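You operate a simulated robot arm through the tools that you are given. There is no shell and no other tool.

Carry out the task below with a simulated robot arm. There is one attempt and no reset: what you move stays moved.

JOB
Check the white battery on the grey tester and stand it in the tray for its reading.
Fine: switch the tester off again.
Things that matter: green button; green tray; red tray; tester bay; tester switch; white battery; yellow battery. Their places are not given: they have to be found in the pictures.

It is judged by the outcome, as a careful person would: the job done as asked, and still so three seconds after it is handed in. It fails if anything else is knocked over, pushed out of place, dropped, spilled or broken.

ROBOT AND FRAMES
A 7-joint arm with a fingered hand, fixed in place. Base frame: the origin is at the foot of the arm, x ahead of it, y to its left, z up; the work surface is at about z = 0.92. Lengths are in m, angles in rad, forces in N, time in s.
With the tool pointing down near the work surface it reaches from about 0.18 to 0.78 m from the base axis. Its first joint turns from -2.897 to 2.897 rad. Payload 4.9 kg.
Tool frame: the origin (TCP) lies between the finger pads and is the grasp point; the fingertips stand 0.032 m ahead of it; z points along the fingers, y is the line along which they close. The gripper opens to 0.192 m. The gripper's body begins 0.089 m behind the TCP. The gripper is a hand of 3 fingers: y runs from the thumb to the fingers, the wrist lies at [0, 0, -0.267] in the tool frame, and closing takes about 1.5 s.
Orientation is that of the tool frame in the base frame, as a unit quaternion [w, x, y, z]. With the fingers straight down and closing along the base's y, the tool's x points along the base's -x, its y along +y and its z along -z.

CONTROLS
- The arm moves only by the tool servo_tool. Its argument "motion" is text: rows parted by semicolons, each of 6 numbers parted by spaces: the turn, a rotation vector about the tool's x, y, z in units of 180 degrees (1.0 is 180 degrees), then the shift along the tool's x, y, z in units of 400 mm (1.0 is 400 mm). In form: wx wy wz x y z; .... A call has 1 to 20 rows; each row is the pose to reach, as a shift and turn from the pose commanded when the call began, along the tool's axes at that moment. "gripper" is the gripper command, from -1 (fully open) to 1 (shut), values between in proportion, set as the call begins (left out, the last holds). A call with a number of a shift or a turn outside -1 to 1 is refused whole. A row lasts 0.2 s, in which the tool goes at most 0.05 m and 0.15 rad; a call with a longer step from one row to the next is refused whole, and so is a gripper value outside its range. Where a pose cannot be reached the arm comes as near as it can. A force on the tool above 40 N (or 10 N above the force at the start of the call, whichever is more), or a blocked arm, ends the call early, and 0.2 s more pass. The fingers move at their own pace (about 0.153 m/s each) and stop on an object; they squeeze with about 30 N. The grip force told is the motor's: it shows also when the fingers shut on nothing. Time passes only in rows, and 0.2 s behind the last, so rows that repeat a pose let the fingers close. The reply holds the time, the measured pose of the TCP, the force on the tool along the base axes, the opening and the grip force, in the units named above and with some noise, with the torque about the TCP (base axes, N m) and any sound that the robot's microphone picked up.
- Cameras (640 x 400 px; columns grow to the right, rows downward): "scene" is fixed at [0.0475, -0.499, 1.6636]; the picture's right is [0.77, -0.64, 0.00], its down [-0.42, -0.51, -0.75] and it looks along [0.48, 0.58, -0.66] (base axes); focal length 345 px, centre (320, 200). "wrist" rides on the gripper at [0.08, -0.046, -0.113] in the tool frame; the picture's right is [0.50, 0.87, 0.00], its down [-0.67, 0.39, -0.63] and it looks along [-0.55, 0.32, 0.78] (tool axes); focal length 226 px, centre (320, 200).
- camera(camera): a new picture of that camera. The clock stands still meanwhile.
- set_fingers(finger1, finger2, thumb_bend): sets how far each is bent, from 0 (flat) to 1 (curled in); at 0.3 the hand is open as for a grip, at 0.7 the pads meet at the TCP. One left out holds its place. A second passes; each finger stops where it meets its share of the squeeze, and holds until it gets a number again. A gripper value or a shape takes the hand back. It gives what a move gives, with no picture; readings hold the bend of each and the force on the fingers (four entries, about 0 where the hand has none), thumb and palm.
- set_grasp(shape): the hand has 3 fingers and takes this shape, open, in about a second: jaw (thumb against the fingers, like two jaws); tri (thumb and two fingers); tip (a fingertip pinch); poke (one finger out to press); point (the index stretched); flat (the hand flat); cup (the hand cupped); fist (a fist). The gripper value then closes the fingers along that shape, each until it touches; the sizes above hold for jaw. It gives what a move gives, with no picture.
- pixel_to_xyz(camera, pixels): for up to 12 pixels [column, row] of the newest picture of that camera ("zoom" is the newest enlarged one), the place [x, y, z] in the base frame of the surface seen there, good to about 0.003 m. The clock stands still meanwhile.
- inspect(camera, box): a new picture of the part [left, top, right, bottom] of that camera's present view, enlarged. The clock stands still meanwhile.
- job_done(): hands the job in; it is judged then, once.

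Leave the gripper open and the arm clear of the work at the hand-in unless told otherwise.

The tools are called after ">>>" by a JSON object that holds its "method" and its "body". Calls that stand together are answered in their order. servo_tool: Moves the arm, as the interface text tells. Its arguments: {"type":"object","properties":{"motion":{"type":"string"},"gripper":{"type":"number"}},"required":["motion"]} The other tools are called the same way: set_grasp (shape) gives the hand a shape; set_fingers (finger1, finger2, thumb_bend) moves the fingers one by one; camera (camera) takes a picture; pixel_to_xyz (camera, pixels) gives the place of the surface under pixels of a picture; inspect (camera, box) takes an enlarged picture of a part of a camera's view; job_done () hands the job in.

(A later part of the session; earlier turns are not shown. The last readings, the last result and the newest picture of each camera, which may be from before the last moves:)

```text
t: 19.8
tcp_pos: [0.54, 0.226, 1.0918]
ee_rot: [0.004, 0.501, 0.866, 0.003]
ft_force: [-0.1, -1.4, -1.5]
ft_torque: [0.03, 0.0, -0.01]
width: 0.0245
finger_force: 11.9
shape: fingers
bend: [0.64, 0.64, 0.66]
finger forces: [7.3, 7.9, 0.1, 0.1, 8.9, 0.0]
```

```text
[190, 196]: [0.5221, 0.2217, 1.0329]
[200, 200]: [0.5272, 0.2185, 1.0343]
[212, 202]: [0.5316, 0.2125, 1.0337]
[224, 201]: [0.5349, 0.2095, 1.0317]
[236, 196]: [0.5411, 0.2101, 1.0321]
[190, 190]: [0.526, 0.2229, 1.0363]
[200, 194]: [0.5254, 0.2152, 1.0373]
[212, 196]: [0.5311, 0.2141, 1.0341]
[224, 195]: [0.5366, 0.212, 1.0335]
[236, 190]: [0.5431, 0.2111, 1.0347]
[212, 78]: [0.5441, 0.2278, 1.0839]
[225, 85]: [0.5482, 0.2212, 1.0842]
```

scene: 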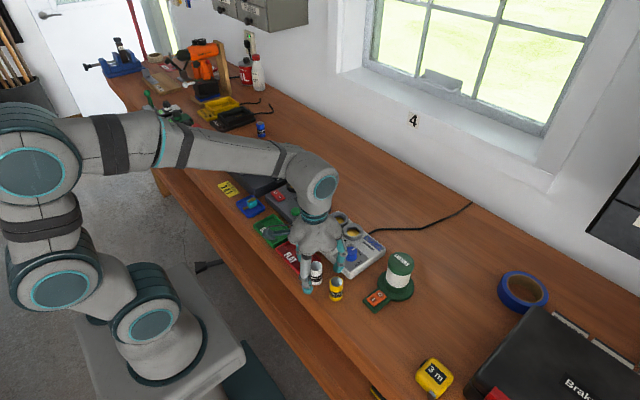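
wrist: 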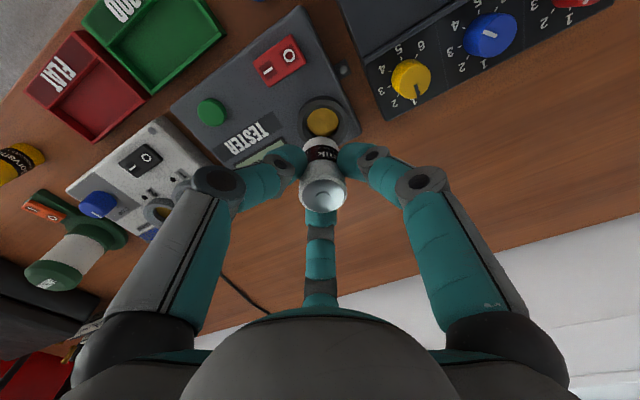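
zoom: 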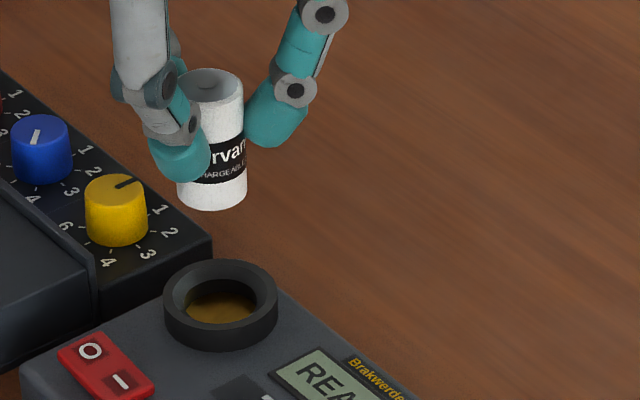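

Averages: bay centre ≈(0.543, 0.227); battery base axis ≈(0.542, 0.2265). I shift about 1.5 mm and lower until the base is just above the ring, then look again.

>>> {"method": "servo_tool", "body": {"motion": "0 0 0 0 0.0038 0.04; 0 0 0 0 0.0038 0.08; 0 0 0 0 0.0038 0.115; 0 0 0 0 0.0038 0.1395; 0 0 0 0 0.0038 0.1395"}}

>>> {"method": "inspect", "body": {"camera": "scene", "box": [280, 140, 340, 200]}}

>>> {"method": "inspect", "body": {"camera": "wrist", "box": [270, 80, 380, 220]}}

```text
t: 21.0
tcp_pos: [0.5407, 0.226, 1.0354]
ee_rot: [0.005, 0.5, 0.866, 0.003]
ft_force: [-0.5, -0.5, -2.3]
ft_torque: [0.0, -0.03, -0.02]
width: 0.0249
finger_force: 11.8
shape: fingers
bend: [0.64, 0.64, 0.66]
finger forces: [7.2, 7.9, 0.1, 0.0, 8.9, 0.0]
```

```text
6.67 times, centred on (310, 170) of scene
```

zoom: 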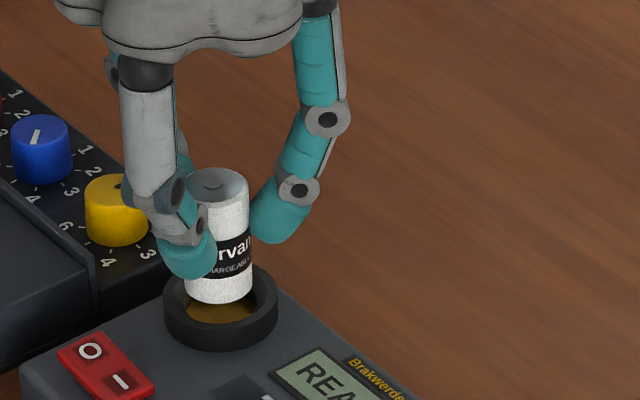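

```text
2.86 times, centred on (325, 150) of wrist
```

zoom: 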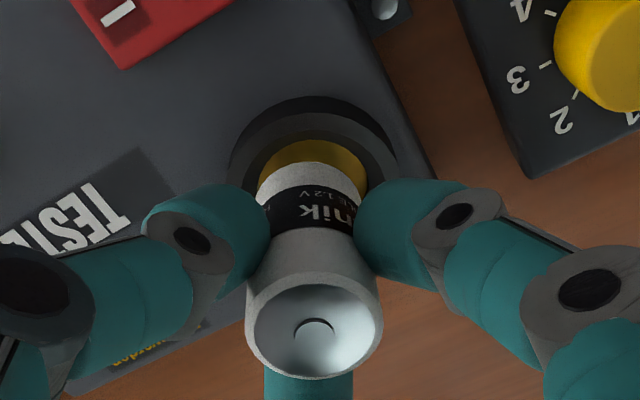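

Base is just above the ring. In the scene zoom the base spans 185–254 and the ring's hole 186–258, so it is close to centred. I'll measure points near the base and on the ring in this wrist zoom.

>>> {"method": "pixel_to_xyz", "body": {"camera": "zoom", "pixels": [[313, 168], [290, 172], [336, 172], [272, 182], [352, 182], [313, 180], [313, 122], [270, 135], [358, 135], [245, 170], [384, 170], [313, 150]]}}

>>> {"method": "inspect", "body": {"camera": "scene", "box": [285, 155, 325, 195]}}

```text
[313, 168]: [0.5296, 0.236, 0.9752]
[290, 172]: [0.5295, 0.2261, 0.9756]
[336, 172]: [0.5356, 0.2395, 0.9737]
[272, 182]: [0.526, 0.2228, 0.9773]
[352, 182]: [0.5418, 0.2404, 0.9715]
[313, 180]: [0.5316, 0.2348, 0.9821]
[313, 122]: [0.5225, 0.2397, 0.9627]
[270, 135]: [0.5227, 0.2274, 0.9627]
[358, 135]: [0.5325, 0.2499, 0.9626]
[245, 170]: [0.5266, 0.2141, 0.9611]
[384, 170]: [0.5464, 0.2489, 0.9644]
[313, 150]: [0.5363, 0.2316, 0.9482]
```

```text
10.00 times, centred on (305, 175) of scene
```

zoom: 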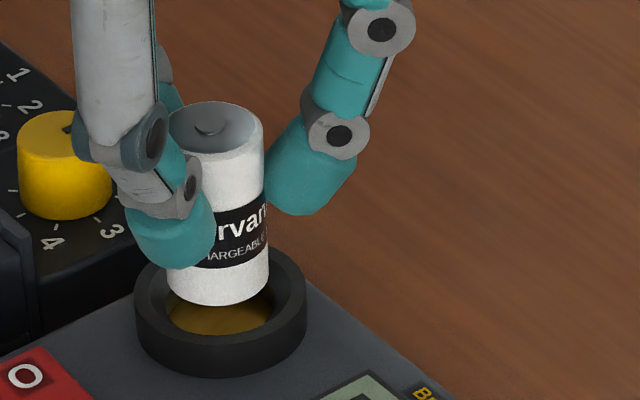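

The base is at about z=0.971 and needs roughly +1.4 mm in x to be centred. I apply that and lower 13 mm so that the base just enters the ring, watching the force.

>>> {"method": "servo_tool", "body": {"motion": "0 0 0 -0.0013 0.0033 0; 0 0 0 -0.0013 0.0033 0.01; 0 0 0 -0.0013 0.0033 0.018; 0 0 0 -0.0013 0.0033 0.026; 0 0 0 -0.0013 0.0033 0.0325"}}

>>> {"method": "inspect", "body": {"camera": "scene", "box": [285, 155, 325, 195]}}

>>> {"method": "inspect", "body": {"camera": "wrist", "box": [270, 80, 380, 220]}}

```text
t: 22.2
tcp_pos: [0.5432, 0.228, 1.0235]
ee_rot: [0.004, 0.501, 0.866, 0.003]
ft_force: [0.8, 0.3, -1.1]
ft_torque: [-0.02, 0.0, 0.02]
width: 0.0245
finger_force: 11.7
shape: fingers
bend: [0.64, 0.64, 0.66]
finger forces: [7.2, 7.9, 0.0, 0.1, 9.0, 0.1]
```

```text
10.00 times, centred on (305, 175) of scene
```

zoom: 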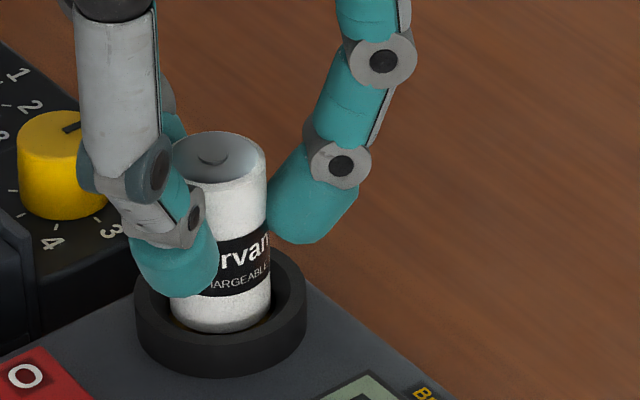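

```text
2.86 times, centred on (325, 150) of wrist
```

zoom: 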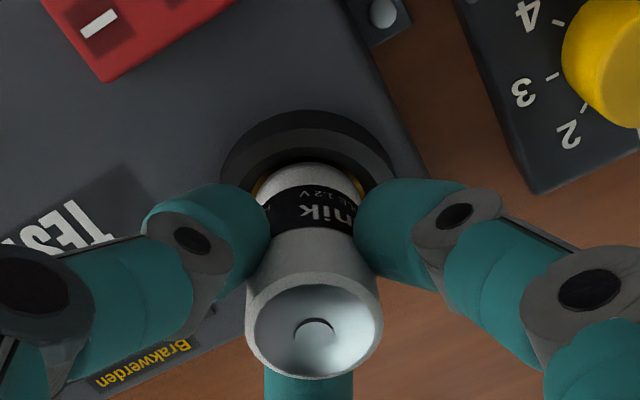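

The base is inside the ring with no side force. I continue down about 11 mm in small steps until it seats.

>>> {"method": "servo_tool", "body": {"motion": "0 0 0 0 0 0.01; 0 0 0 0 0 0.018; 0 0 0 0 0 0.023; 0 0 0 0 0 0.027"}}

>>> {"method": "inspect", "body": {"camera": "scene", "box": [285, 155, 325, 195]}}

```text
t: 23.2
tcp_pos: [0.5447, 0.2271, 1.0139]
ee_rot: [0.006, 0.5, 0.866, 0.004]
ft_force: [-2.6, -1.5, 8.8]
ft_torque: [-0.03, 0.0, 0.01]
width: 0.0244
finger_force: 14.0
shape: fingers
bend: [0.64, 0.64, 0.66]
finger forces: [8.4, 8.6, 0.1, 0.0, 11.5, 0.0]
```

```text
10.00 times, centred on (305, 175) of scene
```

zoom: 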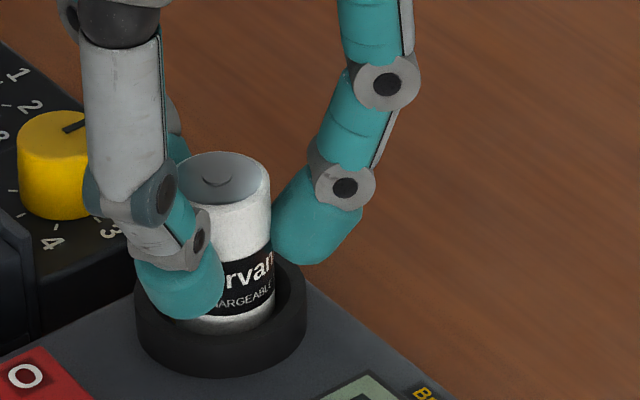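

The upward force of about 9 N says the battery is seated. I release by opening the fingers just a little.

>>> {"method": "set_fingers", "body": {"finger1": 0.585, "finger2": 0.585, "thumb_bend": 0.585}}

>>> {"method": "inspect", "body": {"camera": "scene", "box": [280, 150, 340, 210]}}

>>> {"method": "inspect", "body": {"camera": "wrist", "box": [240, 80, 400, 250]}}

```text
t: 24.2
tcp_pos: [0.5445, 0.228, 1.0126]
ee_rot: [0.005, 0.499, 0.866, 0.003]
ft_force: [0.1, -0.2, 0.1]
ft_torque: [-0.02, 0.0, 0.03]
width: 0.0498
finger_force: 0.1
shape: fingers
bend: [0.58, 0.58, 0.58]
finger forces: [0.1, 0.1, 0.0, 0.1, 0.1, 0.0]
```

```text
6.67 times, centred on (310, 180) of scene
```

zoom: 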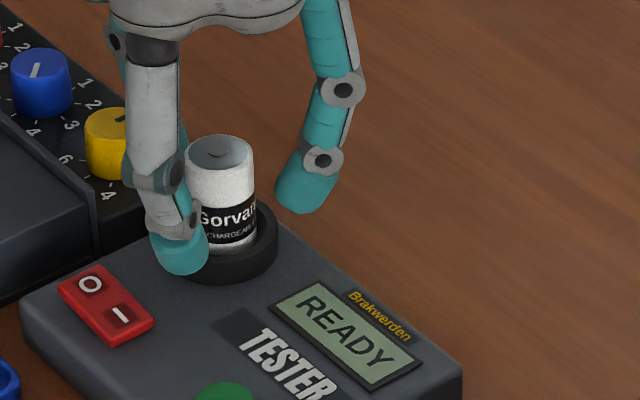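

```text
2.35 times, centred on (320, 165) of wrist
```

zoom: 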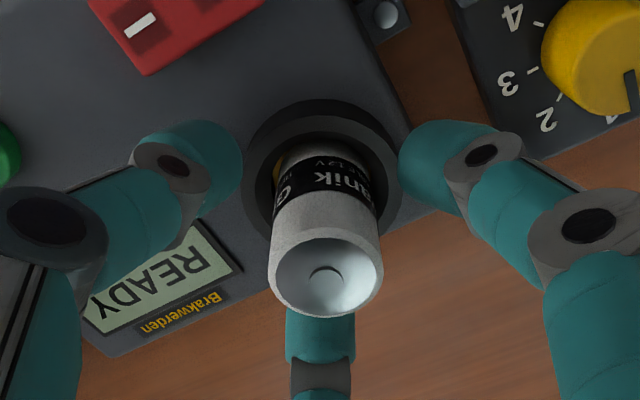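

The battery stands upright in the bay and the display reads READY. I lift the hand straight up 10 cm.

>>> {"method": "servo_tool", "body": {"motion": "0 0 0 0 0 -0.03; 0 0 0 0 0 -0.08; 0 0 0 0 0 -0.15; 0 0 0 0 0 -0.25; 0 0 0 0 0 -0.25"}}

>>> {"method": "set_grasp", "body": {"shape": "poke"}}

>>> {"method": "inspect", "body": {"camera": "scene", "box": [250, 140, 350, 240]}}

>>> {"method": "camera", "body": {"camera": "wrist"}}

```text
t: 25.4
tcp_pos: [0.5422, 0.2283, 1.1107]
ee_rot: [0.004, 0.5, 0.866, 0.003]
ft_force: [-0.2, -0.8, 1.2]
ft_torque: [0.02, 0.0, 0.01]
width: 0.0498
finger_force: 0.0
shape: fingers
bend: [0.58, 0.58, 0.58]
finger forces: [0.0, 0.1, 0.0, 0.0, 0.0, 0.0]
```

```text
t: 26.3
tcp_pos: [0.5427, 0.2281, 1.1103]
ee_rot: [0.005, 0.499, 0.867, 0.003]
ft_force: [-0.1, 1.2, -1.2]
ft_torque: [-0.02, 0.01, 0.02]
width: 0.0001
finger_force: 0.0
shape: poke
bend: [1.0, 1.0, 0.91]
finger forces: [0.0, 0.0, 0.0, 0.0, 0.0, 0.1]
```

```text
4.00 times, centred on (300, 190) of scene
```

zoom: 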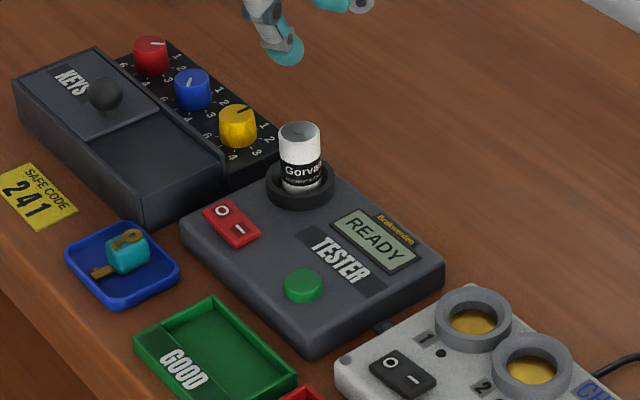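

```text
taken
```

wrist: 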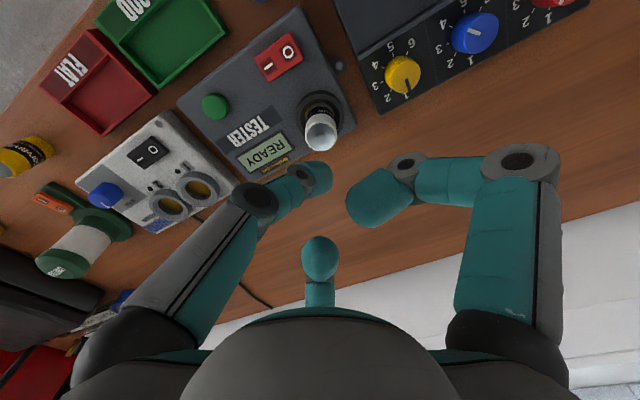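

The battery stands well in the bay, READY displayed, poke shape set. I measure the green button at (302,284) in the scene zoom.

>>> {"method": "pixel_to_xyz", "body": {"camera": "zoom", "pixels": [[302, 282], [290, 282], [315, 282], [302, 274], [302, 290], [294, 276], [310, 288], [285, 62], [275, 50], [295, 55]]}}

>>> {"method": "pixel_to_xyz", "body": {"camera": "wrist", "pixels": [[215, 107], [207, 107], [224, 107], [215, 99], [215, 115], [322, 178], [318, 166], [328, 188]]}}

```text
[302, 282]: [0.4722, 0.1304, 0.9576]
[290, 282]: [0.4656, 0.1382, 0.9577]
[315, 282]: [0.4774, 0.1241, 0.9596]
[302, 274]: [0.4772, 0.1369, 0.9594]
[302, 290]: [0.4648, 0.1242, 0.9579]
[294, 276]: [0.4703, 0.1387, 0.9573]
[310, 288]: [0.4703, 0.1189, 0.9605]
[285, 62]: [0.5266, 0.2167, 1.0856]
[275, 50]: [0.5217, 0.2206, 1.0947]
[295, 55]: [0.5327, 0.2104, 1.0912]
```

```text
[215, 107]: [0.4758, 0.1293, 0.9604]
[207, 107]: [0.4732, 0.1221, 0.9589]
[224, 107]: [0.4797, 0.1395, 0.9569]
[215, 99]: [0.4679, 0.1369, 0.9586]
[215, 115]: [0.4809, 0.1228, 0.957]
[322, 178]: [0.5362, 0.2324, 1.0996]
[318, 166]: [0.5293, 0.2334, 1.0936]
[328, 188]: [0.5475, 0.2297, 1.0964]
```

Button centre ≈(0.473, 0.130), top z≈0.958. I move over it at height first, then lower to about 4 cm above, staying away from the battery.

>>> {"method": "servo_tool", "body": {"motion": "0 0 0 -0.0313 -0.0633 0; 0 0 0 -0.0627 -0.1267 0; 0 0 0 -0.094 -0.19 0; 0 0 0 -0.1253 -0.2533 0; 0 0 0 -0.1253 -0.2533 0.07; 0 0 0 -0.1253 -0.2533 0.14; 0 0 0 -0.1253 -0.2533 0.2; 0 0 0 -0.1253 -0.2533 0.2"}}

>>> {"method": "inspect", "body": {"camera": "scene", "box": [250, 140, 350, 240]}}

>>> {"method": "camera", "body": {"camera": "wrist"}}

```text
t: 28.1
tcp_pos: [0.4805, 0.1342, 1.0326]
ee_rot: [0.004, 0.5, 0.866, 0.003]
ft_force: [0.2, -0.3, -0.8]
ft_torque: [-0.03, -0.01, 0.03]
width: 0.0001
finger_force: 0.1
shape: poke
bend: [1.0, 1.0, 0.91]
finger forces: [0.0, 0.1, 0.0, 0.1, 0.0, 0.0]
```

```text
4.00 times, centred on (300, 190) of scene
```

zoom: 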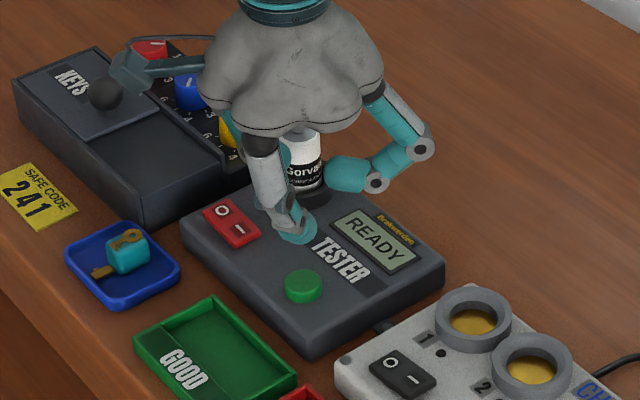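

```text
taken
```

wrist: 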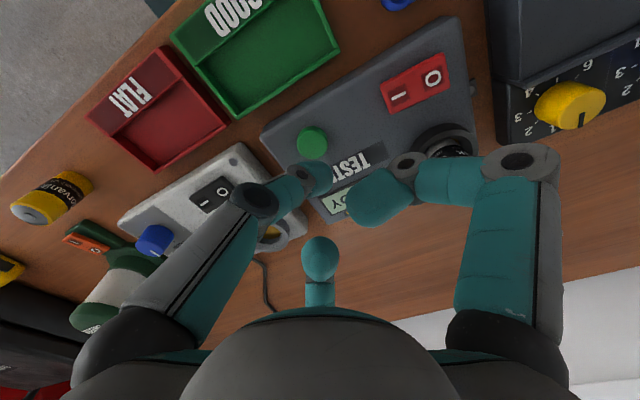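

The tip is around (300,238) in the scene zoom above the button. I measure the tip before pressing.

>>> {"method": "pixel_to_xyz", "body": {"camera": "wrist", "pixels": [[322, 178], [318, 166], [328, 188], [312, 143], [303, 143], [321, 143], [312, 134], [312, 153]]}}

>>> {"method": "inspect", "body": {"camera": "scene", "box": [280, 170, 330, 230]}}

>>> {"method": "pixel_to_xyz", "body": {"camera": "zoom", "pixels": [[278, 195], [265, 190], [290, 192], [280, 205], [283, 287], [300, 287], [265, 287], [283, 275], [283, 298]]}}

```text
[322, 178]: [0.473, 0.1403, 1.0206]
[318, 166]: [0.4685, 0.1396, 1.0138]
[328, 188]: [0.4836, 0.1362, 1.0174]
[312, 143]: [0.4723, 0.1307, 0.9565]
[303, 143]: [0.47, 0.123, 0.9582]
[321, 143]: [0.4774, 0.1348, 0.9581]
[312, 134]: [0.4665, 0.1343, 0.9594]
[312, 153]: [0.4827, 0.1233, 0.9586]
```

```text
6.67 times, centred on (305, 200) of scene
```

zoom: 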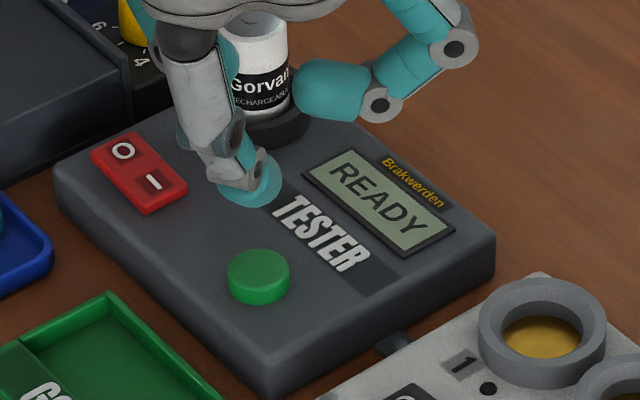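

```text
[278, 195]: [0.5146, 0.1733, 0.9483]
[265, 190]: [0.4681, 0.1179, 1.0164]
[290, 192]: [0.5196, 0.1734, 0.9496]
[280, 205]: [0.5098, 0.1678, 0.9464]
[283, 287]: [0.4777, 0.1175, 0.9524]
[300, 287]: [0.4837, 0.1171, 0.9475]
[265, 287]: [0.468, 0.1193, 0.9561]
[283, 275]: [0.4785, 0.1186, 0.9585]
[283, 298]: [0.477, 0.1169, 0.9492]
```

The tip is centred over the button. I press down in small steps; contact is expected after about 4 cm.

>>> {"method": "servo_tool", "body": {"motion": "0 0 0 0 0 0.05; 0 0 0 0 0 0.08; 0 0 0 0 0 0.092; 0 0 0 0 0 0.1; 0 0 0 0 0 0.106; 0 0 0 0 0 0.11"}}

>>> {"method": "inspect", "body": {"camera": "scene", "box": [270, 150, 350, 230]}}

```text
t: 29.5
tcp_pos: [0.4802, 0.1338, 0.9881]
ee_rot: [0.006, 0.5, 0.866, 0.003]
ft_force: [0.9, -1.7, 5.4]
ft_torque: [-0.02, -0.01, 0.0]
width: 0.0
finger_force: 0.1
shape: poke
bend: [1.0, 1.0, 0.91]
finger forces: [0.1, 0.0, 0.1, 0.1, 4.3, 0.0]
heard: click
```

```text
5.00 times, centred on (310, 190) of scene
```

zoom: 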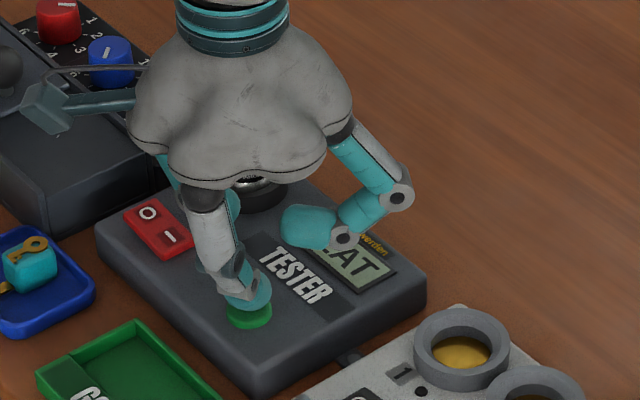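

A click was heard and the display shows "…LAT" (partly hidden by the finger). I lift straight up to read it in full.

>>> {"method": "servo_tool", "body": {"motion": "0 0 0 0 0 -0.03; 0 0 0 0 0 -0.1; 0 0 0 0 0 -0.2; 0 0 0 0 0 -0.3; 0 0 0 0 0 -0.3"}}

>>> {"method": "inspect", "body": {"camera": "scene", "box": [270, 150, 350, 230]}}

>>> {"method": "camera", "body": {"camera": "wrist"}}

```text
t: 30.7
tcp_pos: [0.4783, 0.1353, 1.1076]
ee_rot: [0.004, 0.5, 0.866, 0.002]
ft_force: [0.5, 0.4, -0.1]
ft_torque: [0.0, 0.0, 0.0]
width: 0.0
finger_force: 0.1
shape: poke
bend: [1.0, 1.0, 0.91]
finger forces: [0.0, 0.0, 0.0, 0.0, 0.0, 0.0]
```

```text
5.00 times, centred on (310, 190) of scene
```

zoom: 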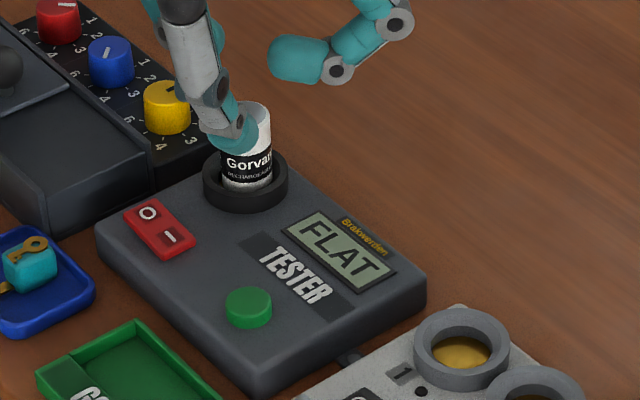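

```text
taken
```

wrist: 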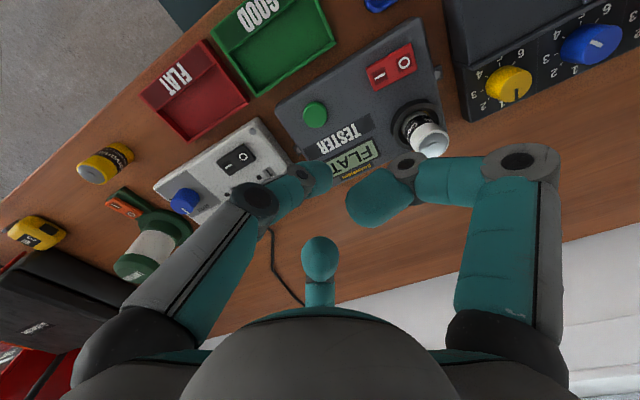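

The reading is FLAT, so the battery belongs in the red tray. I set the fingers back to an even pre-grip opening.

>>> {"method": "set_fingers", "body": {"finger1": 0.57, "finger2": 0.57, "thumb_bend": 0.57}}

>>> {"method": "servo_tool", "body": {"motion": "0 0 0 0.03 0.064 -0.01; 0 0 0 0.061 0.128 -0.01; 0 0 0 0.091 0.192 -0.01; 0 0 0 0.1218 0.2566 -0.01; 0 0 0 0.1218 0.2566 -0.01"}}

>>> {"method": "inspect", "body": {"camera": "wrist", "box": [240, 80, 400, 250]}}

>>> {"method": "inspect", "body": {"camera": "scene", "box": [270, 120, 350, 200]}}

```text
t: 31.7
tcp_pos: [0.4782, 0.1331, 1.1076]
ee_rot: [0.005, 0.5, 0.866, 0.002]
ft_force: [-0.2, -1.1, 1.0]
ft_torque: [0.01, 0.01, -0.01]
width: 0.0582
finger_force: 0.1
shape: fingers
bend: [0.56, 0.56, 0.56]
finger forces: [0.0, 0.1, 0.0, 0.0, 0.0, 0.0]
```

```text
t: 32.9
tcp_pos: [0.5449, 0.2289, 1.1106]
ee_rot: [0.005, 0.501, 0.866, 0.003]
ft_force: [1.0, -0.5, -0.3]
ft_torque: [-0.01, 0.01, 0.02]
width: 0.0583
finger_force: 0.1
shape: fingers
bend: [0.56, 0.56, 0.56]
finger forces: [0.0, 0.0, 0.1, 0.1, 0.0, 0.0]
```

```text
2.35 times, centred on (320, 165) of wrist
```

zoom: 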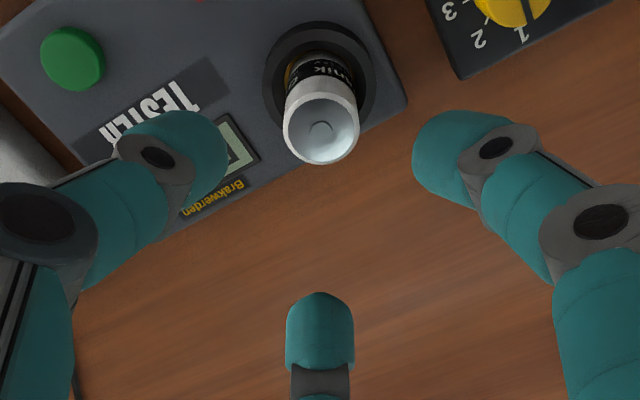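

```text
5.00 times, centred on (310, 160) of scene
```

zoom: 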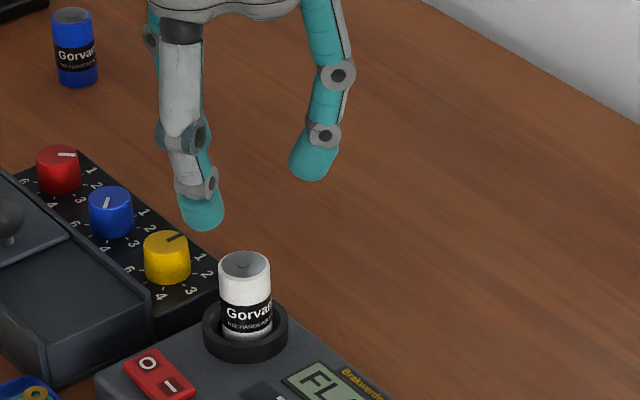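

The battery lies midway between the left (228) and right (413) fingers in the wrist zoom. I check its rim centre before descending.

>>> {"method": "pixel_to_xyz", "body": {"camera": "zoom", "pixels": [[240, 252], [222, 278], [266, 278], [244, 262], [240, 300], [250, 300]]}}

>>> {"method": "inspect", "body": {"camera": "wrist", "box": [290, 80, 350, 160]}}

>>> {"method": "pixel_to_xyz", "body": {"camera": "zoom", "pixels": [[255, 165], [385, 165], [322, 105], [322, 230], [280, 120], [364, 210], [364, 120], [280, 210], [322, 168]]}}

```text
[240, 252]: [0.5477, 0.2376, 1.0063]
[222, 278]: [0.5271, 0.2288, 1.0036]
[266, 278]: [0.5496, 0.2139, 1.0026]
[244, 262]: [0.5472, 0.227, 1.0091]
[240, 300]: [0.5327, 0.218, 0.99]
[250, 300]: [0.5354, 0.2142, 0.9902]
```

```text
5.00 times, centred on (320, 120) of wrist
```

zoom: 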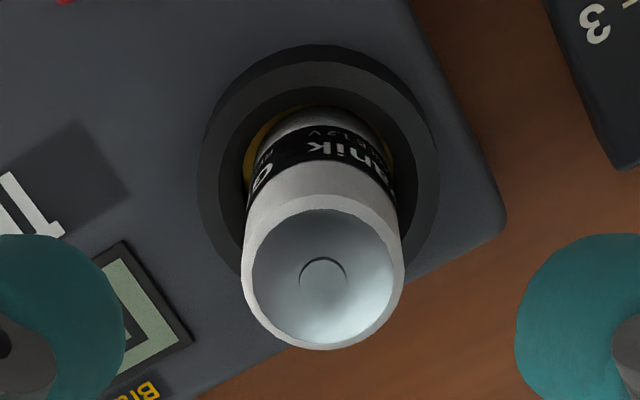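

```text
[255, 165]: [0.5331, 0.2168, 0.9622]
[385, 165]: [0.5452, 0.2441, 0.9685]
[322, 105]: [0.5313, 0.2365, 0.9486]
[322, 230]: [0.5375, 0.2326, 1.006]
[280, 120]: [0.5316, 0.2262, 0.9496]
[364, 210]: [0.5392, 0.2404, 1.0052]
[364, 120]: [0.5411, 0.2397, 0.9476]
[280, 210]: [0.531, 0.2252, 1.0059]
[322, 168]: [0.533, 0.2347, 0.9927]
```

Rim in this new zoom: left 245, right 404, top 197, bottom 348. Measuring these rim points.

>>> {"method": "pixel_to_xyz", "body": {"camera": "zoom", "pixels": [[249, 272], [400, 272], [324, 202], [324, 344], [270, 222], [378, 322], [378, 222], [270, 322], [324, 272]]}}

```text
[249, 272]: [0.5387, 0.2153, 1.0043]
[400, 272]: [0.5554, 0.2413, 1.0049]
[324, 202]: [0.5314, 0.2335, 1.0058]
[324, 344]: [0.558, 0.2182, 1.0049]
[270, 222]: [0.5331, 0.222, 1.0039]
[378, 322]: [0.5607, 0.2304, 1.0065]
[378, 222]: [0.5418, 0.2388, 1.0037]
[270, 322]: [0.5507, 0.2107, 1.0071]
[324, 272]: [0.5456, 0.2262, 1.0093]
```

Battery centre ≈(0.5455, 0.2268). I descend around it to the same height as when I released it (TCP z≈1.0135).

>>> {"method": "servo_tool", "body": {"motion": "0 0 0 -0.003 -0.001 0.08; 0 0 0 -0.003 -0.001 0.15; 0 0 0 -0.003 -0.001 0.2; 0 0 0 -0.003 -0.001 0.23; 0 0 0 -0.003 -0.001 0.242; 0 0 0 -0.003 -0.001 0.242"}}

>>> {"method": "inspect", "body": {"camera": "wrist", "box": [240, 80, 400, 250]}}

>>> {"method": "inspect", "body": {"camera": "scene", "box": [280, 150, 340, 210]}}

```text
t: 34.3
tcp_pos: [0.5463, 0.2269, 1.0157]
ee_rot: [0.004, 0.5, 0.866, 0.002]
ft_force: [0.1, 0.3, 0.1]
ft_torque: [-0.02, 0.02, -0.02]
width: 0.0579
finger_force: 0.0
shape: fingers
bend: [0.56, 0.56, 0.56]
finger forces: [0.0, 0.1, 0.0, 0.1, 0.0, 0.0]
```

```text
2.35 times, centred on (320, 165) of wrist
```

zoom: 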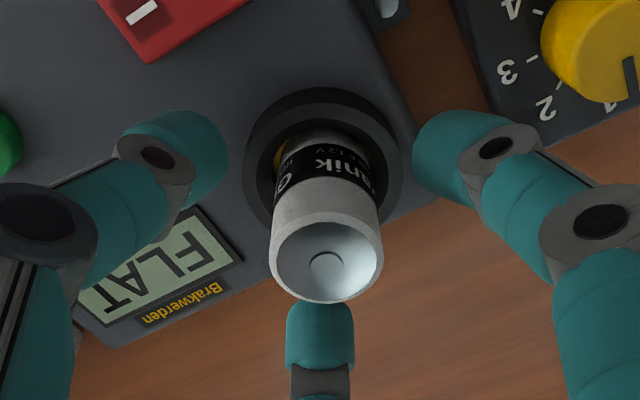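

```text
6.67 times, centred on (310, 180) of scene
```

zoom: 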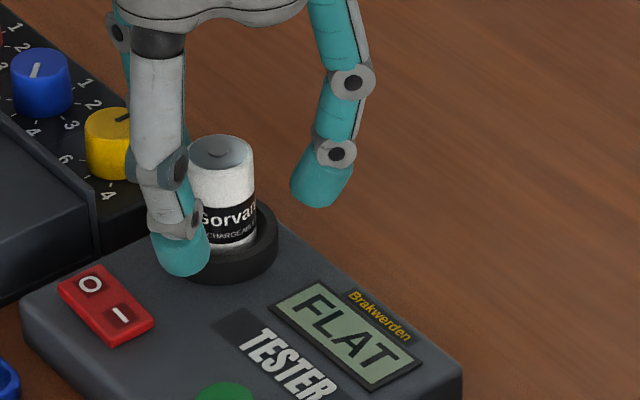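

Compared with the release picture, the rim sits a bit higher in the view, so the hand is about 2.5 mm too far toward +x/−y and 2 mm high. I correct that.

>>> {"method": "servo_tool", "body": {"motion": "0 0 0 0.0054 -0.0031 0.003; 0 0 0 0.0054 -0.0031 0.0055; 0 0 0 0.0054 -0.0031 0.0055"}}

>>> {"method": "set_fingers", "body": {"finger1": 0.61, "finger2": 0.61, "thumb_bend": 0.61}}

>>> {"method": "inspect", "body": {"camera": "wrist", "box": [240, 80, 400, 250]}}

>>> {"method": "inspect", "body": {"camera": "scene", "box": [280, 150, 340, 210]}}

```text
t: 35.1
tcp_pos: [0.5432, 0.2285, 1.0132]
ee_rot: [0.004, 0.5, 0.866, 0.003]
ft_force: [-0.9, -0.1, -0.7]
ft_torque: [-0.04, -0.01, -0.01]
width: 0.0583
finger_force: 0.1
shape: fingers
bend: [0.56, 0.56, 0.56]
finger forces: [0.0, 0.0, 0.0, 0.0, 0.0, 0.1]
```

```text
t: 36.1
tcp_pos: [0.5438, 0.2275, 1.0127]
ee_rot: [0.004, 0.5, 0.866, 0.003]
ft_force: [-0.8, 0.0, 0.4]
ft_torque: [0.05, 0.01, 0.0]
width: 0.0385
finger_force: 0.0
shape: fingers
bend: [0.61, 0.61, 0.61]
finger forces: [0.1, 0.0, 0.0, 0.0, 0.0, 0.0]
```

```text
2.35 times, centred on (320, 165) of wrist
```

zoom: 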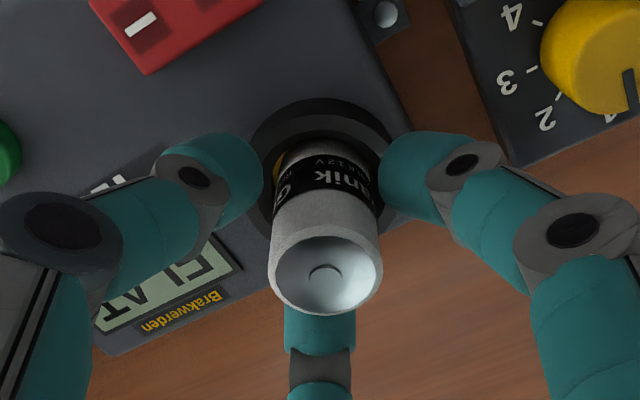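

```text
6.67 times, centred on (310, 180) of scene
```

zoom: 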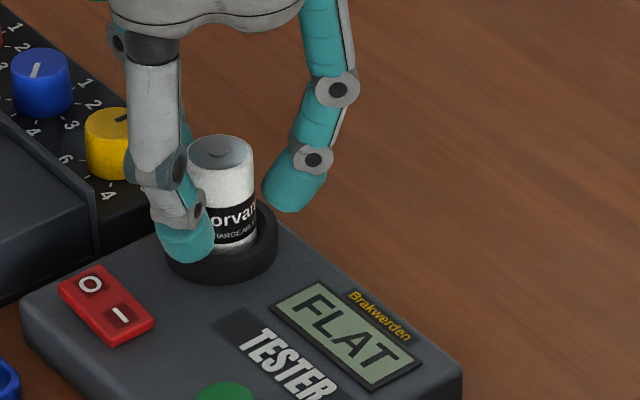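

The view now matches the release picture, with even gaps around the battery. I close all three fingers on it.

>>> {"method": "set_fingers", "body": {"finger1": 0.7, "finger2": 0.7, "thumb_bend": 0.7}}

>>> {"method": "inspect", "body": {"camera": "wrist", "box": [240, 80, 400, 250]}}

```text
t: 37.1
tcp_pos: [0.5433, 0.2266, 1.0133]
ee_rot: [0.004, 0.5, 0.866, 0.002]
ft_force: [-1.3, -0.5, 0.0]
ft_torque: [-0.03, -0.03, 0.0]
width: 0.0244
finger_force: 12.2
shape: fingers
bend: [0.64, 0.64, 0.66]
finger forces: [7.6, 7.9, 0.0, 0.1, 8.8, 0.0]
```

```text
2.35 times, centred on (320, 165) of wrist
```

zoom: 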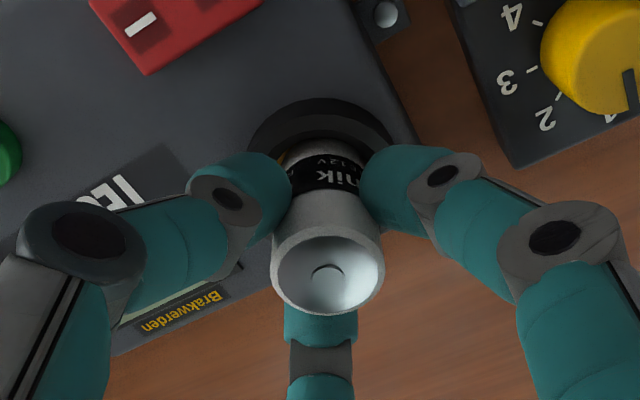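

Gripped again with about 8 N per finger. I lift it slowly out of the bay first.

>>> {"method": "servo_tool", "body": {"motion": "0 0 0 0 0 -0.0125; 0 0 0 0 0 -0.03; 0 0 0 0 0 -0.055; 0 0 0 0 0 -0.1; 0 0 0 0 0 -0.16; 0 0 0 0 0 -0.2175; 0 0 0 0 0 -0.2175"}}

>>> {"method": "inspect", "body": {"camera": "scene", "box": [270, 110, 360, 220]}}

```text
t: 38.7
tcp_pos: [0.5411, 0.229, 1.0999]
ee_rot: [0.004, 0.501, 0.866, 0.003]
ft_force: [0.2, 0.4, -1.4]
ft_torque: [0.0, 0.0, 0.02]
width: 0.0243
finger_force: 11.4
shape: fingers
bend: [0.64, 0.64, 0.66]
finger forces: [7.5, 7.8, 0.0, 0.0, 8.6, 0.1]
```

```text
3.64 times, centred on (315, 165) of scene
```

zoom: 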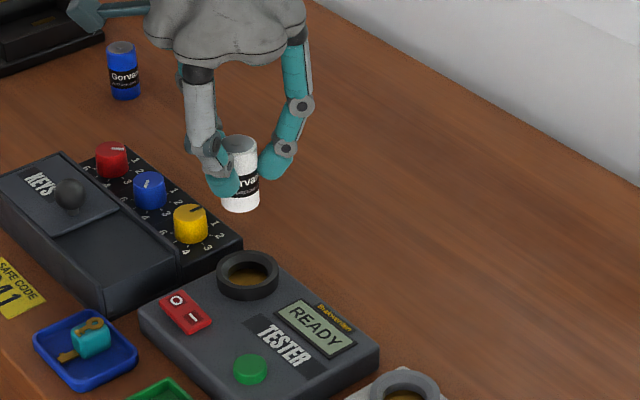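

The battery is out of the bay and held upright. Next I carry it over the red tray's well at about (0.398, 0.008).

>>> {"method": "servo_tool", "body": {"motion": "0 0 0 -0.025 -0.05 0; 0 0 0 -0.06 -0.12 0; 0 0 0 -0.095 -0.19 0; 0 0 0 -0.13 -0.261 0; 0 0 0 -0.165 -0.332 0; 0 0 0 -0.2 -0.402 0; 0 0 0 -0.235 -0.472 0; 0 0 0 -0.265 -0.533 0; 0 0 0 -0.283 -0.569 0; 0 0 0 -0.2933 -0.5894 0; 0 0 0 -0.2933 -0.5894 0"}}

>>> {"method": "camera", "body": {"camera": "wrist"}}

>>> {"method": "inspect", "body": {"camera": "scene", "box": [250, 180, 370, 300]}}

```text
t: 41.1
tcp_pos: [0.3954, 0.0078, 1.0983]
ee_rot: [0.004, 0.5, 0.866, 0.003]
ft_force: [-0.1, 1.1, -2.6]
ft_torque: [0.02, -0.01, -0.04]
width: 0.0243
finger_force: 11.9
shape: fingers
bend: [0.64, 0.64, 0.66]
finger forces: [7.5, 7.9, 0.1, 0.1, 8.5, 0.0]
```

```text
taken
```

wrist: 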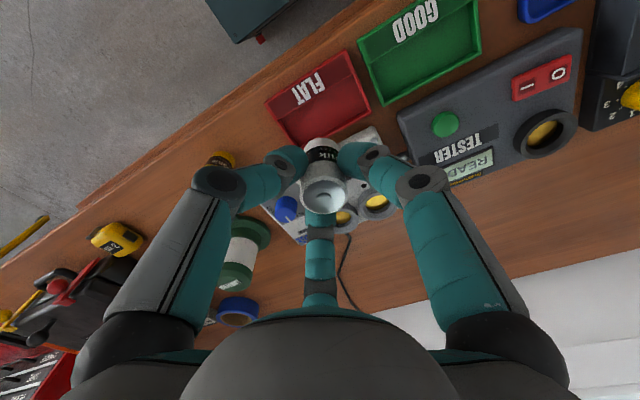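

```text
3.33 times, centred on (310, 240) of scene
```

zoom: 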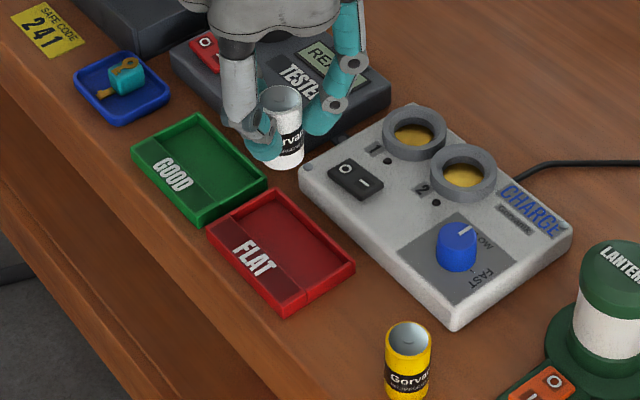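

The battery hangs above the red tray. I measure heights across the tray from the label side to the far rim to find the flat floor.

>>> {"method": "pixel_to_xyz", "body": {"camera": "zoom", "pixels": [[244, 270], [250, 264], [257, 260], [264, 256], [270, 251], [278, 246], [286, 241], [295, 236], [304, 230], [312, 226], [318, 222], [330, 270]]}}

>>> {"method": "pixel_to_xyz", "body": {"camera": "zoom", "pixels": [[275, 190], [354, 263], [208, 234], [284, 305], [242, 214], [318, 284], [276, 200], [346, 266], [322, 278], [246, 216], [300, 250], [290, 225]]}}

```text
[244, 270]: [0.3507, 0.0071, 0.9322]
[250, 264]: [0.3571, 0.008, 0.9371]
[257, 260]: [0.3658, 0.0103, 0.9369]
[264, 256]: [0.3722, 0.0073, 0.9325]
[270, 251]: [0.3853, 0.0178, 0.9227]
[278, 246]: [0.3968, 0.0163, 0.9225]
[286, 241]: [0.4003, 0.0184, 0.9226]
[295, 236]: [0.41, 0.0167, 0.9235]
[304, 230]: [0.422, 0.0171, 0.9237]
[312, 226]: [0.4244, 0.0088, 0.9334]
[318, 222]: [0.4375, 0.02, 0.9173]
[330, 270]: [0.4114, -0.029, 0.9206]
```

```text
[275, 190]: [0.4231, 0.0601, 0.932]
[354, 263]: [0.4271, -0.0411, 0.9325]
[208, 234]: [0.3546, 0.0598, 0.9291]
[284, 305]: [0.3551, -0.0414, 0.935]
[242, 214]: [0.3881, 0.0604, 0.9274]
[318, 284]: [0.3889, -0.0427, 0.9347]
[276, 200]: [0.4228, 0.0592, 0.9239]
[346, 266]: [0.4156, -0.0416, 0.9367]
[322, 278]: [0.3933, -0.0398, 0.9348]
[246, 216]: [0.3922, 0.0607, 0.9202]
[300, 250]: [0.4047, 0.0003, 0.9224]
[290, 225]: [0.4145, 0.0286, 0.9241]
```

The floor (z≈0.9225) spans x≈0.376 to 0.420, so the battery goes at x≈0.398. I lower until the base is about 25 mm above the floor.

>>> {"method": "servo_tool", "body": {"motion": "0 0 0 -0.0025 0.0043 0.05; 0 0 0 -0.0025 0.0043 0.1; 0 0 0 -0.0025 0.0043 0.15; 0 0 0 -0.0025 0.0043 0.19; 0 0 0 -0.0025 0.0043 0.2095; 0 0 0 -0.0025 0.0043 0.2095"}}

>>> {"method": "inspect", "body": {"camera": "scene", "box": [270, 200, 340, 280]}}

>>> {"method": "inspect", "body": {"camera": "wrist", "box": [240, 60, 400, 230]}}

```text
t: 42.5
tcp_pos: [0.3995, 0.0076, 1.0152]
ee_rot: [0.005, 0.5, 0.866, 0.003]
ft_force: [-0.1, 0.2, -1.4]
ft_torque: [0.03, -0.03, 0.0]
width: 0.0244
finger_force: 12.0
shape: fingers
bend: [0.64, 0.64, 0.66]
finger forces: [7.5, 7.8, 0.0, 0.0, 8.3, 0.1]
```

```text
5.00 times, centred on (305, 240) of scene
```

zoom: 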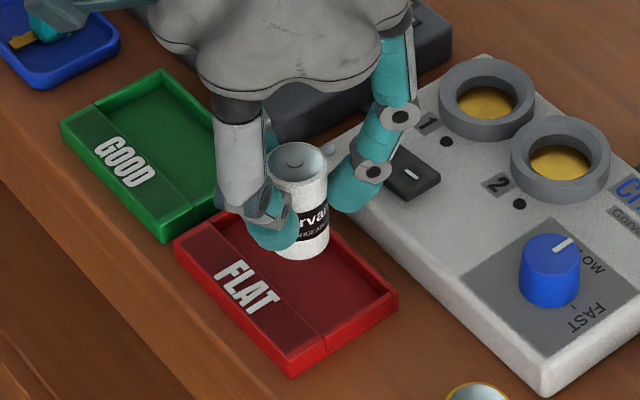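

```text
2.35 times, centred on (320, 145) of wrist
```

zoom: 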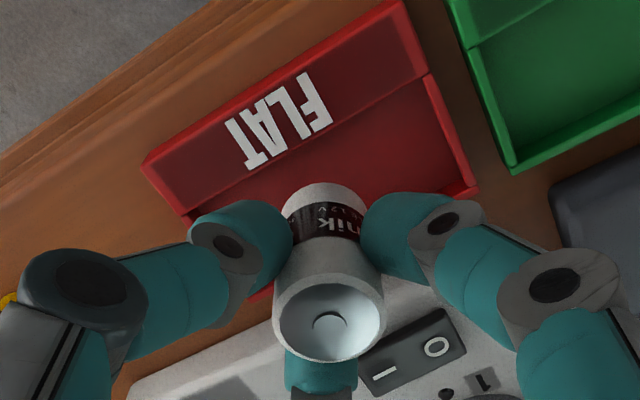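

The base is above the well. Before lowering I check where the charger's edge and its black switch are relative to the finger on that side.

>>> {"method": "pixel_to_xyz", "body": {"camera": "zoom", "pixels": [[384, 350], [436, 347], [415, 355], [370, 365], [300, 300], [250, 325], [320, 195], [296, 205], [344, 205], [320, 165], [400, 110], [440, 150]]}}

>>> {"method": "inspect", "body": {"camera": "scene", "box": [270, 200, 340, 280]}}

>>> {"method": "pixel_to_xyz", "body": {"camera": "zoom", "pixels": [[345, 200], [360, 195], [352, 210], [400, 180], [420, 190], [390, 240], [420, 270], [330, 150], [300, 250], [315, 250], [285, 245], [325, 240]]}}

```text
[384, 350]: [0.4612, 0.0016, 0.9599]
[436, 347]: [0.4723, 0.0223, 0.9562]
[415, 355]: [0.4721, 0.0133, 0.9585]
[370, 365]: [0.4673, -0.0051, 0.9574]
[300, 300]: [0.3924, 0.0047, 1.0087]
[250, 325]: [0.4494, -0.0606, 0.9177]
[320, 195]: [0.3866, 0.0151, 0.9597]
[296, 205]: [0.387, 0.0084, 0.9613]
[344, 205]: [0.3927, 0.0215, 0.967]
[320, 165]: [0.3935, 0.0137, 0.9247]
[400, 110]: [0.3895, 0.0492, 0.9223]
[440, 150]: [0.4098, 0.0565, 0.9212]
```

```text
5.00 times, centred on (305, 240) of scene
```

zoom: 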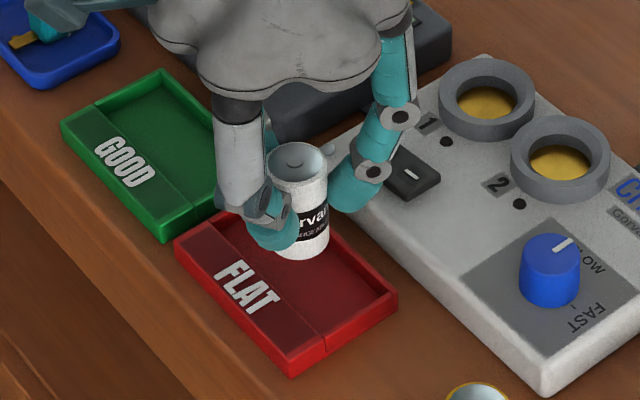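

```text
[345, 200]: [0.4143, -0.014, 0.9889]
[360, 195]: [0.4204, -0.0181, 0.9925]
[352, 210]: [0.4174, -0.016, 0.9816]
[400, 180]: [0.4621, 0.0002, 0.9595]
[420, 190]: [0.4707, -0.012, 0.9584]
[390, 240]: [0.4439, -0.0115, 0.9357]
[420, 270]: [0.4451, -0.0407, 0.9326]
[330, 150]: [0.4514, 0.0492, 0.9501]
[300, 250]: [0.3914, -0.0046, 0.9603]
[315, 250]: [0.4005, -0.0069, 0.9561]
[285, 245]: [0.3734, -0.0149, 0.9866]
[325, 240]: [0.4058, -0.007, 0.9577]
```

The charger edge (x≥0.444) and its switch (x≥0.458) stay clear of the fingers. Battery axis is at (0.400, 0.008); I shift 2 mm toward the well's middle and lower onto the floor in small steps.

>>> {"method": "servo_tool", "body": {"motion": "0 0 0 0.0025 -0.0043 0.02; 0 0 0 0.0025 -0.0043 0.04; 0 0 0 0.0025 -0.0043 0.055; 0 0 0 0.0025 -0.0043 0.063; 0 0 0 0.0025 -0.0043 0.068; 0 0 0 0.0025 -0.0043 0.071"}}

>>> {"method": "inspect", "body": {"camera": "scene", "box": [270, 200, 340, 280]}}

>>> {"method": "inspect", "body": {"camera": "wrist", "box": [240, 60, 400, 230]}}

```text
t: 43.9
tcp_pos: [0.3994, 0.0067, 0.9868]
ee_rot: [0.007, 0.5, 0.866, 0.003]
ft_force: [-0.8, -0.1, 2.4]
ft_torque: [0.02, 0.01, 0.04]
width: 0.0241
finger_force: 12.2
shape: fingers
bend: [0.64, 0.64, 0.66]
finger forces: [8.0, 8.1, 0.0, 0.1, 9.3, 0.1]
```

```text
5.00 times, centred on (305, 240) of scene
```

zoom: 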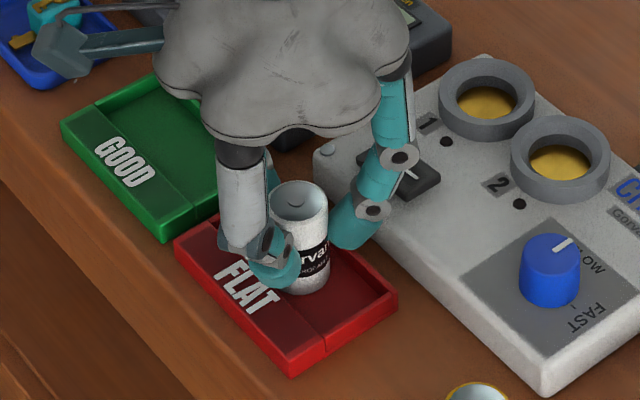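

```text
2.35 times, centred on (320, 145) of wrist
```

zoom: 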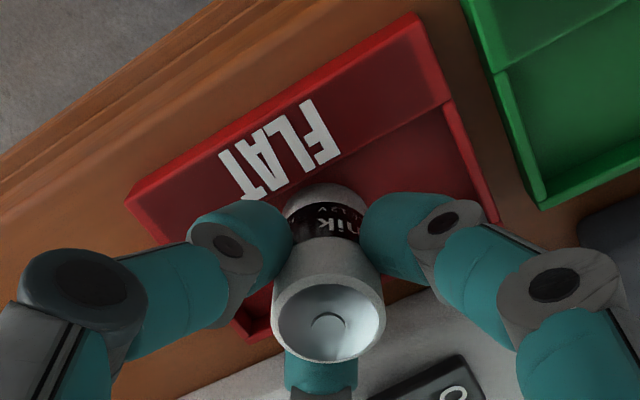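

The force rose to about +2.4 N from −1.4 N with the base at floor height, so it stands on the tray floor. I release by opening the fingers a little.

>>> {"method": "set_fingers", "body": {"finger1": 0.585, "finger2": 0.585, "thumb_bend": 0.585}}

>>> {"method": "inspect", "body": {"camera": "scene", "box": [270, 200, 340, 280]}}

>>> {"method": "inspect", "body": {"camera": "wrist", "box": [240, 60, 400, 230]}}

```text
t: 44.9
tcp_pos: [0.3983, 0.0077, 0.9861]
ee_rot: [0.004, 0.5, 0.866, 0.002]
ft_force: [-0.3, 0.5, -1.1]
ft_torque: [0.02, -0.02, 0.02]
width: 0.0498
finger_force: 0.1
shape: fingers
bend: [0.58, 0.58, 0.58]
finger forces: [0.1, 0.0, 0.1, 0.0, 0.0, 0.0]
```

```text
5.00 times, centred on (305, 240) of scene
```

zoom: 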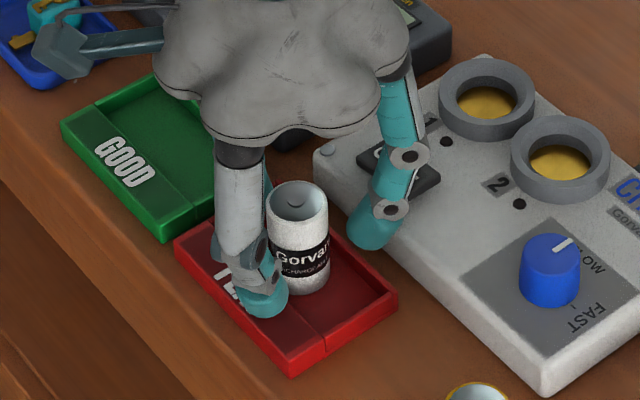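

```text
2.35 times, centred on (320, 145) of wrist
```

zoom: 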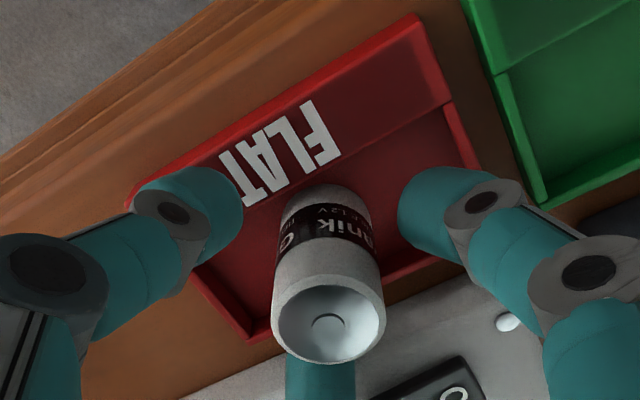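

The battery stands free in the red tray. I lift the hand straight up by about 12 cm.

>>> {"method": "servo_tool", "body": {"motion": "0 0 0 0 0 -0.02; 0 0 0 0 0 -0.06; 0 0 0 0 0 -0.12; 0 0 0 0 0 -0.2; 0 0 0 0 0 -0.3; 0 0 0 0 0 -0.3"}}

>>> {"method": "set_grasp", "body": {"shape": "poke"}}

>>> {"method": "inspect", "body": {"camera": "scene", "box": [250, 170, 370, 310]}}

```text
t: 46.3
tcp_pos: [0.3972, 0.0065, 1.1056]
ee_rot: [0.004, 0.5, 0.866, 0.003]
ft_force: [-0.8, 0.1, -0.1]
ft_torque: [0.02, 0.0, 0.01]
width: 0.0495
finger_force: 0.1
shape: fingers
bend: [0.58, 0.58, 0.58]
finger forces: [0.0, 0.0, 0.0, 0.0, 0.1, 0.0]
```

```text
t: 47.2
tcp_pos: [0.3974, 0.0069, 1.105]
ee_rot: [0.005, 0.5, 0.866, 0.002]
ft_force: [0.4, 0.2, 1.0]
ft_torque: [-0.02, -0.03, 0.04]
width: 0.0
finger_force: 0.0
shape: poke
bend: [1.0, 1.0, 0.91]
finger forces: [0.0, 0.0, 0.0, 0.1, 0.1, 0.1]
```

```text
2.86 times, centred on (310, 240) of scene
```

zoom: 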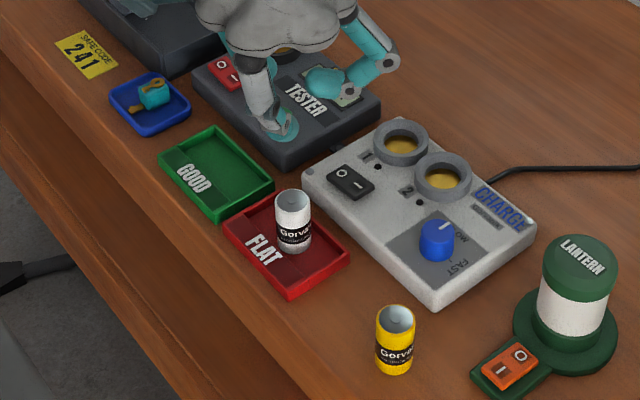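

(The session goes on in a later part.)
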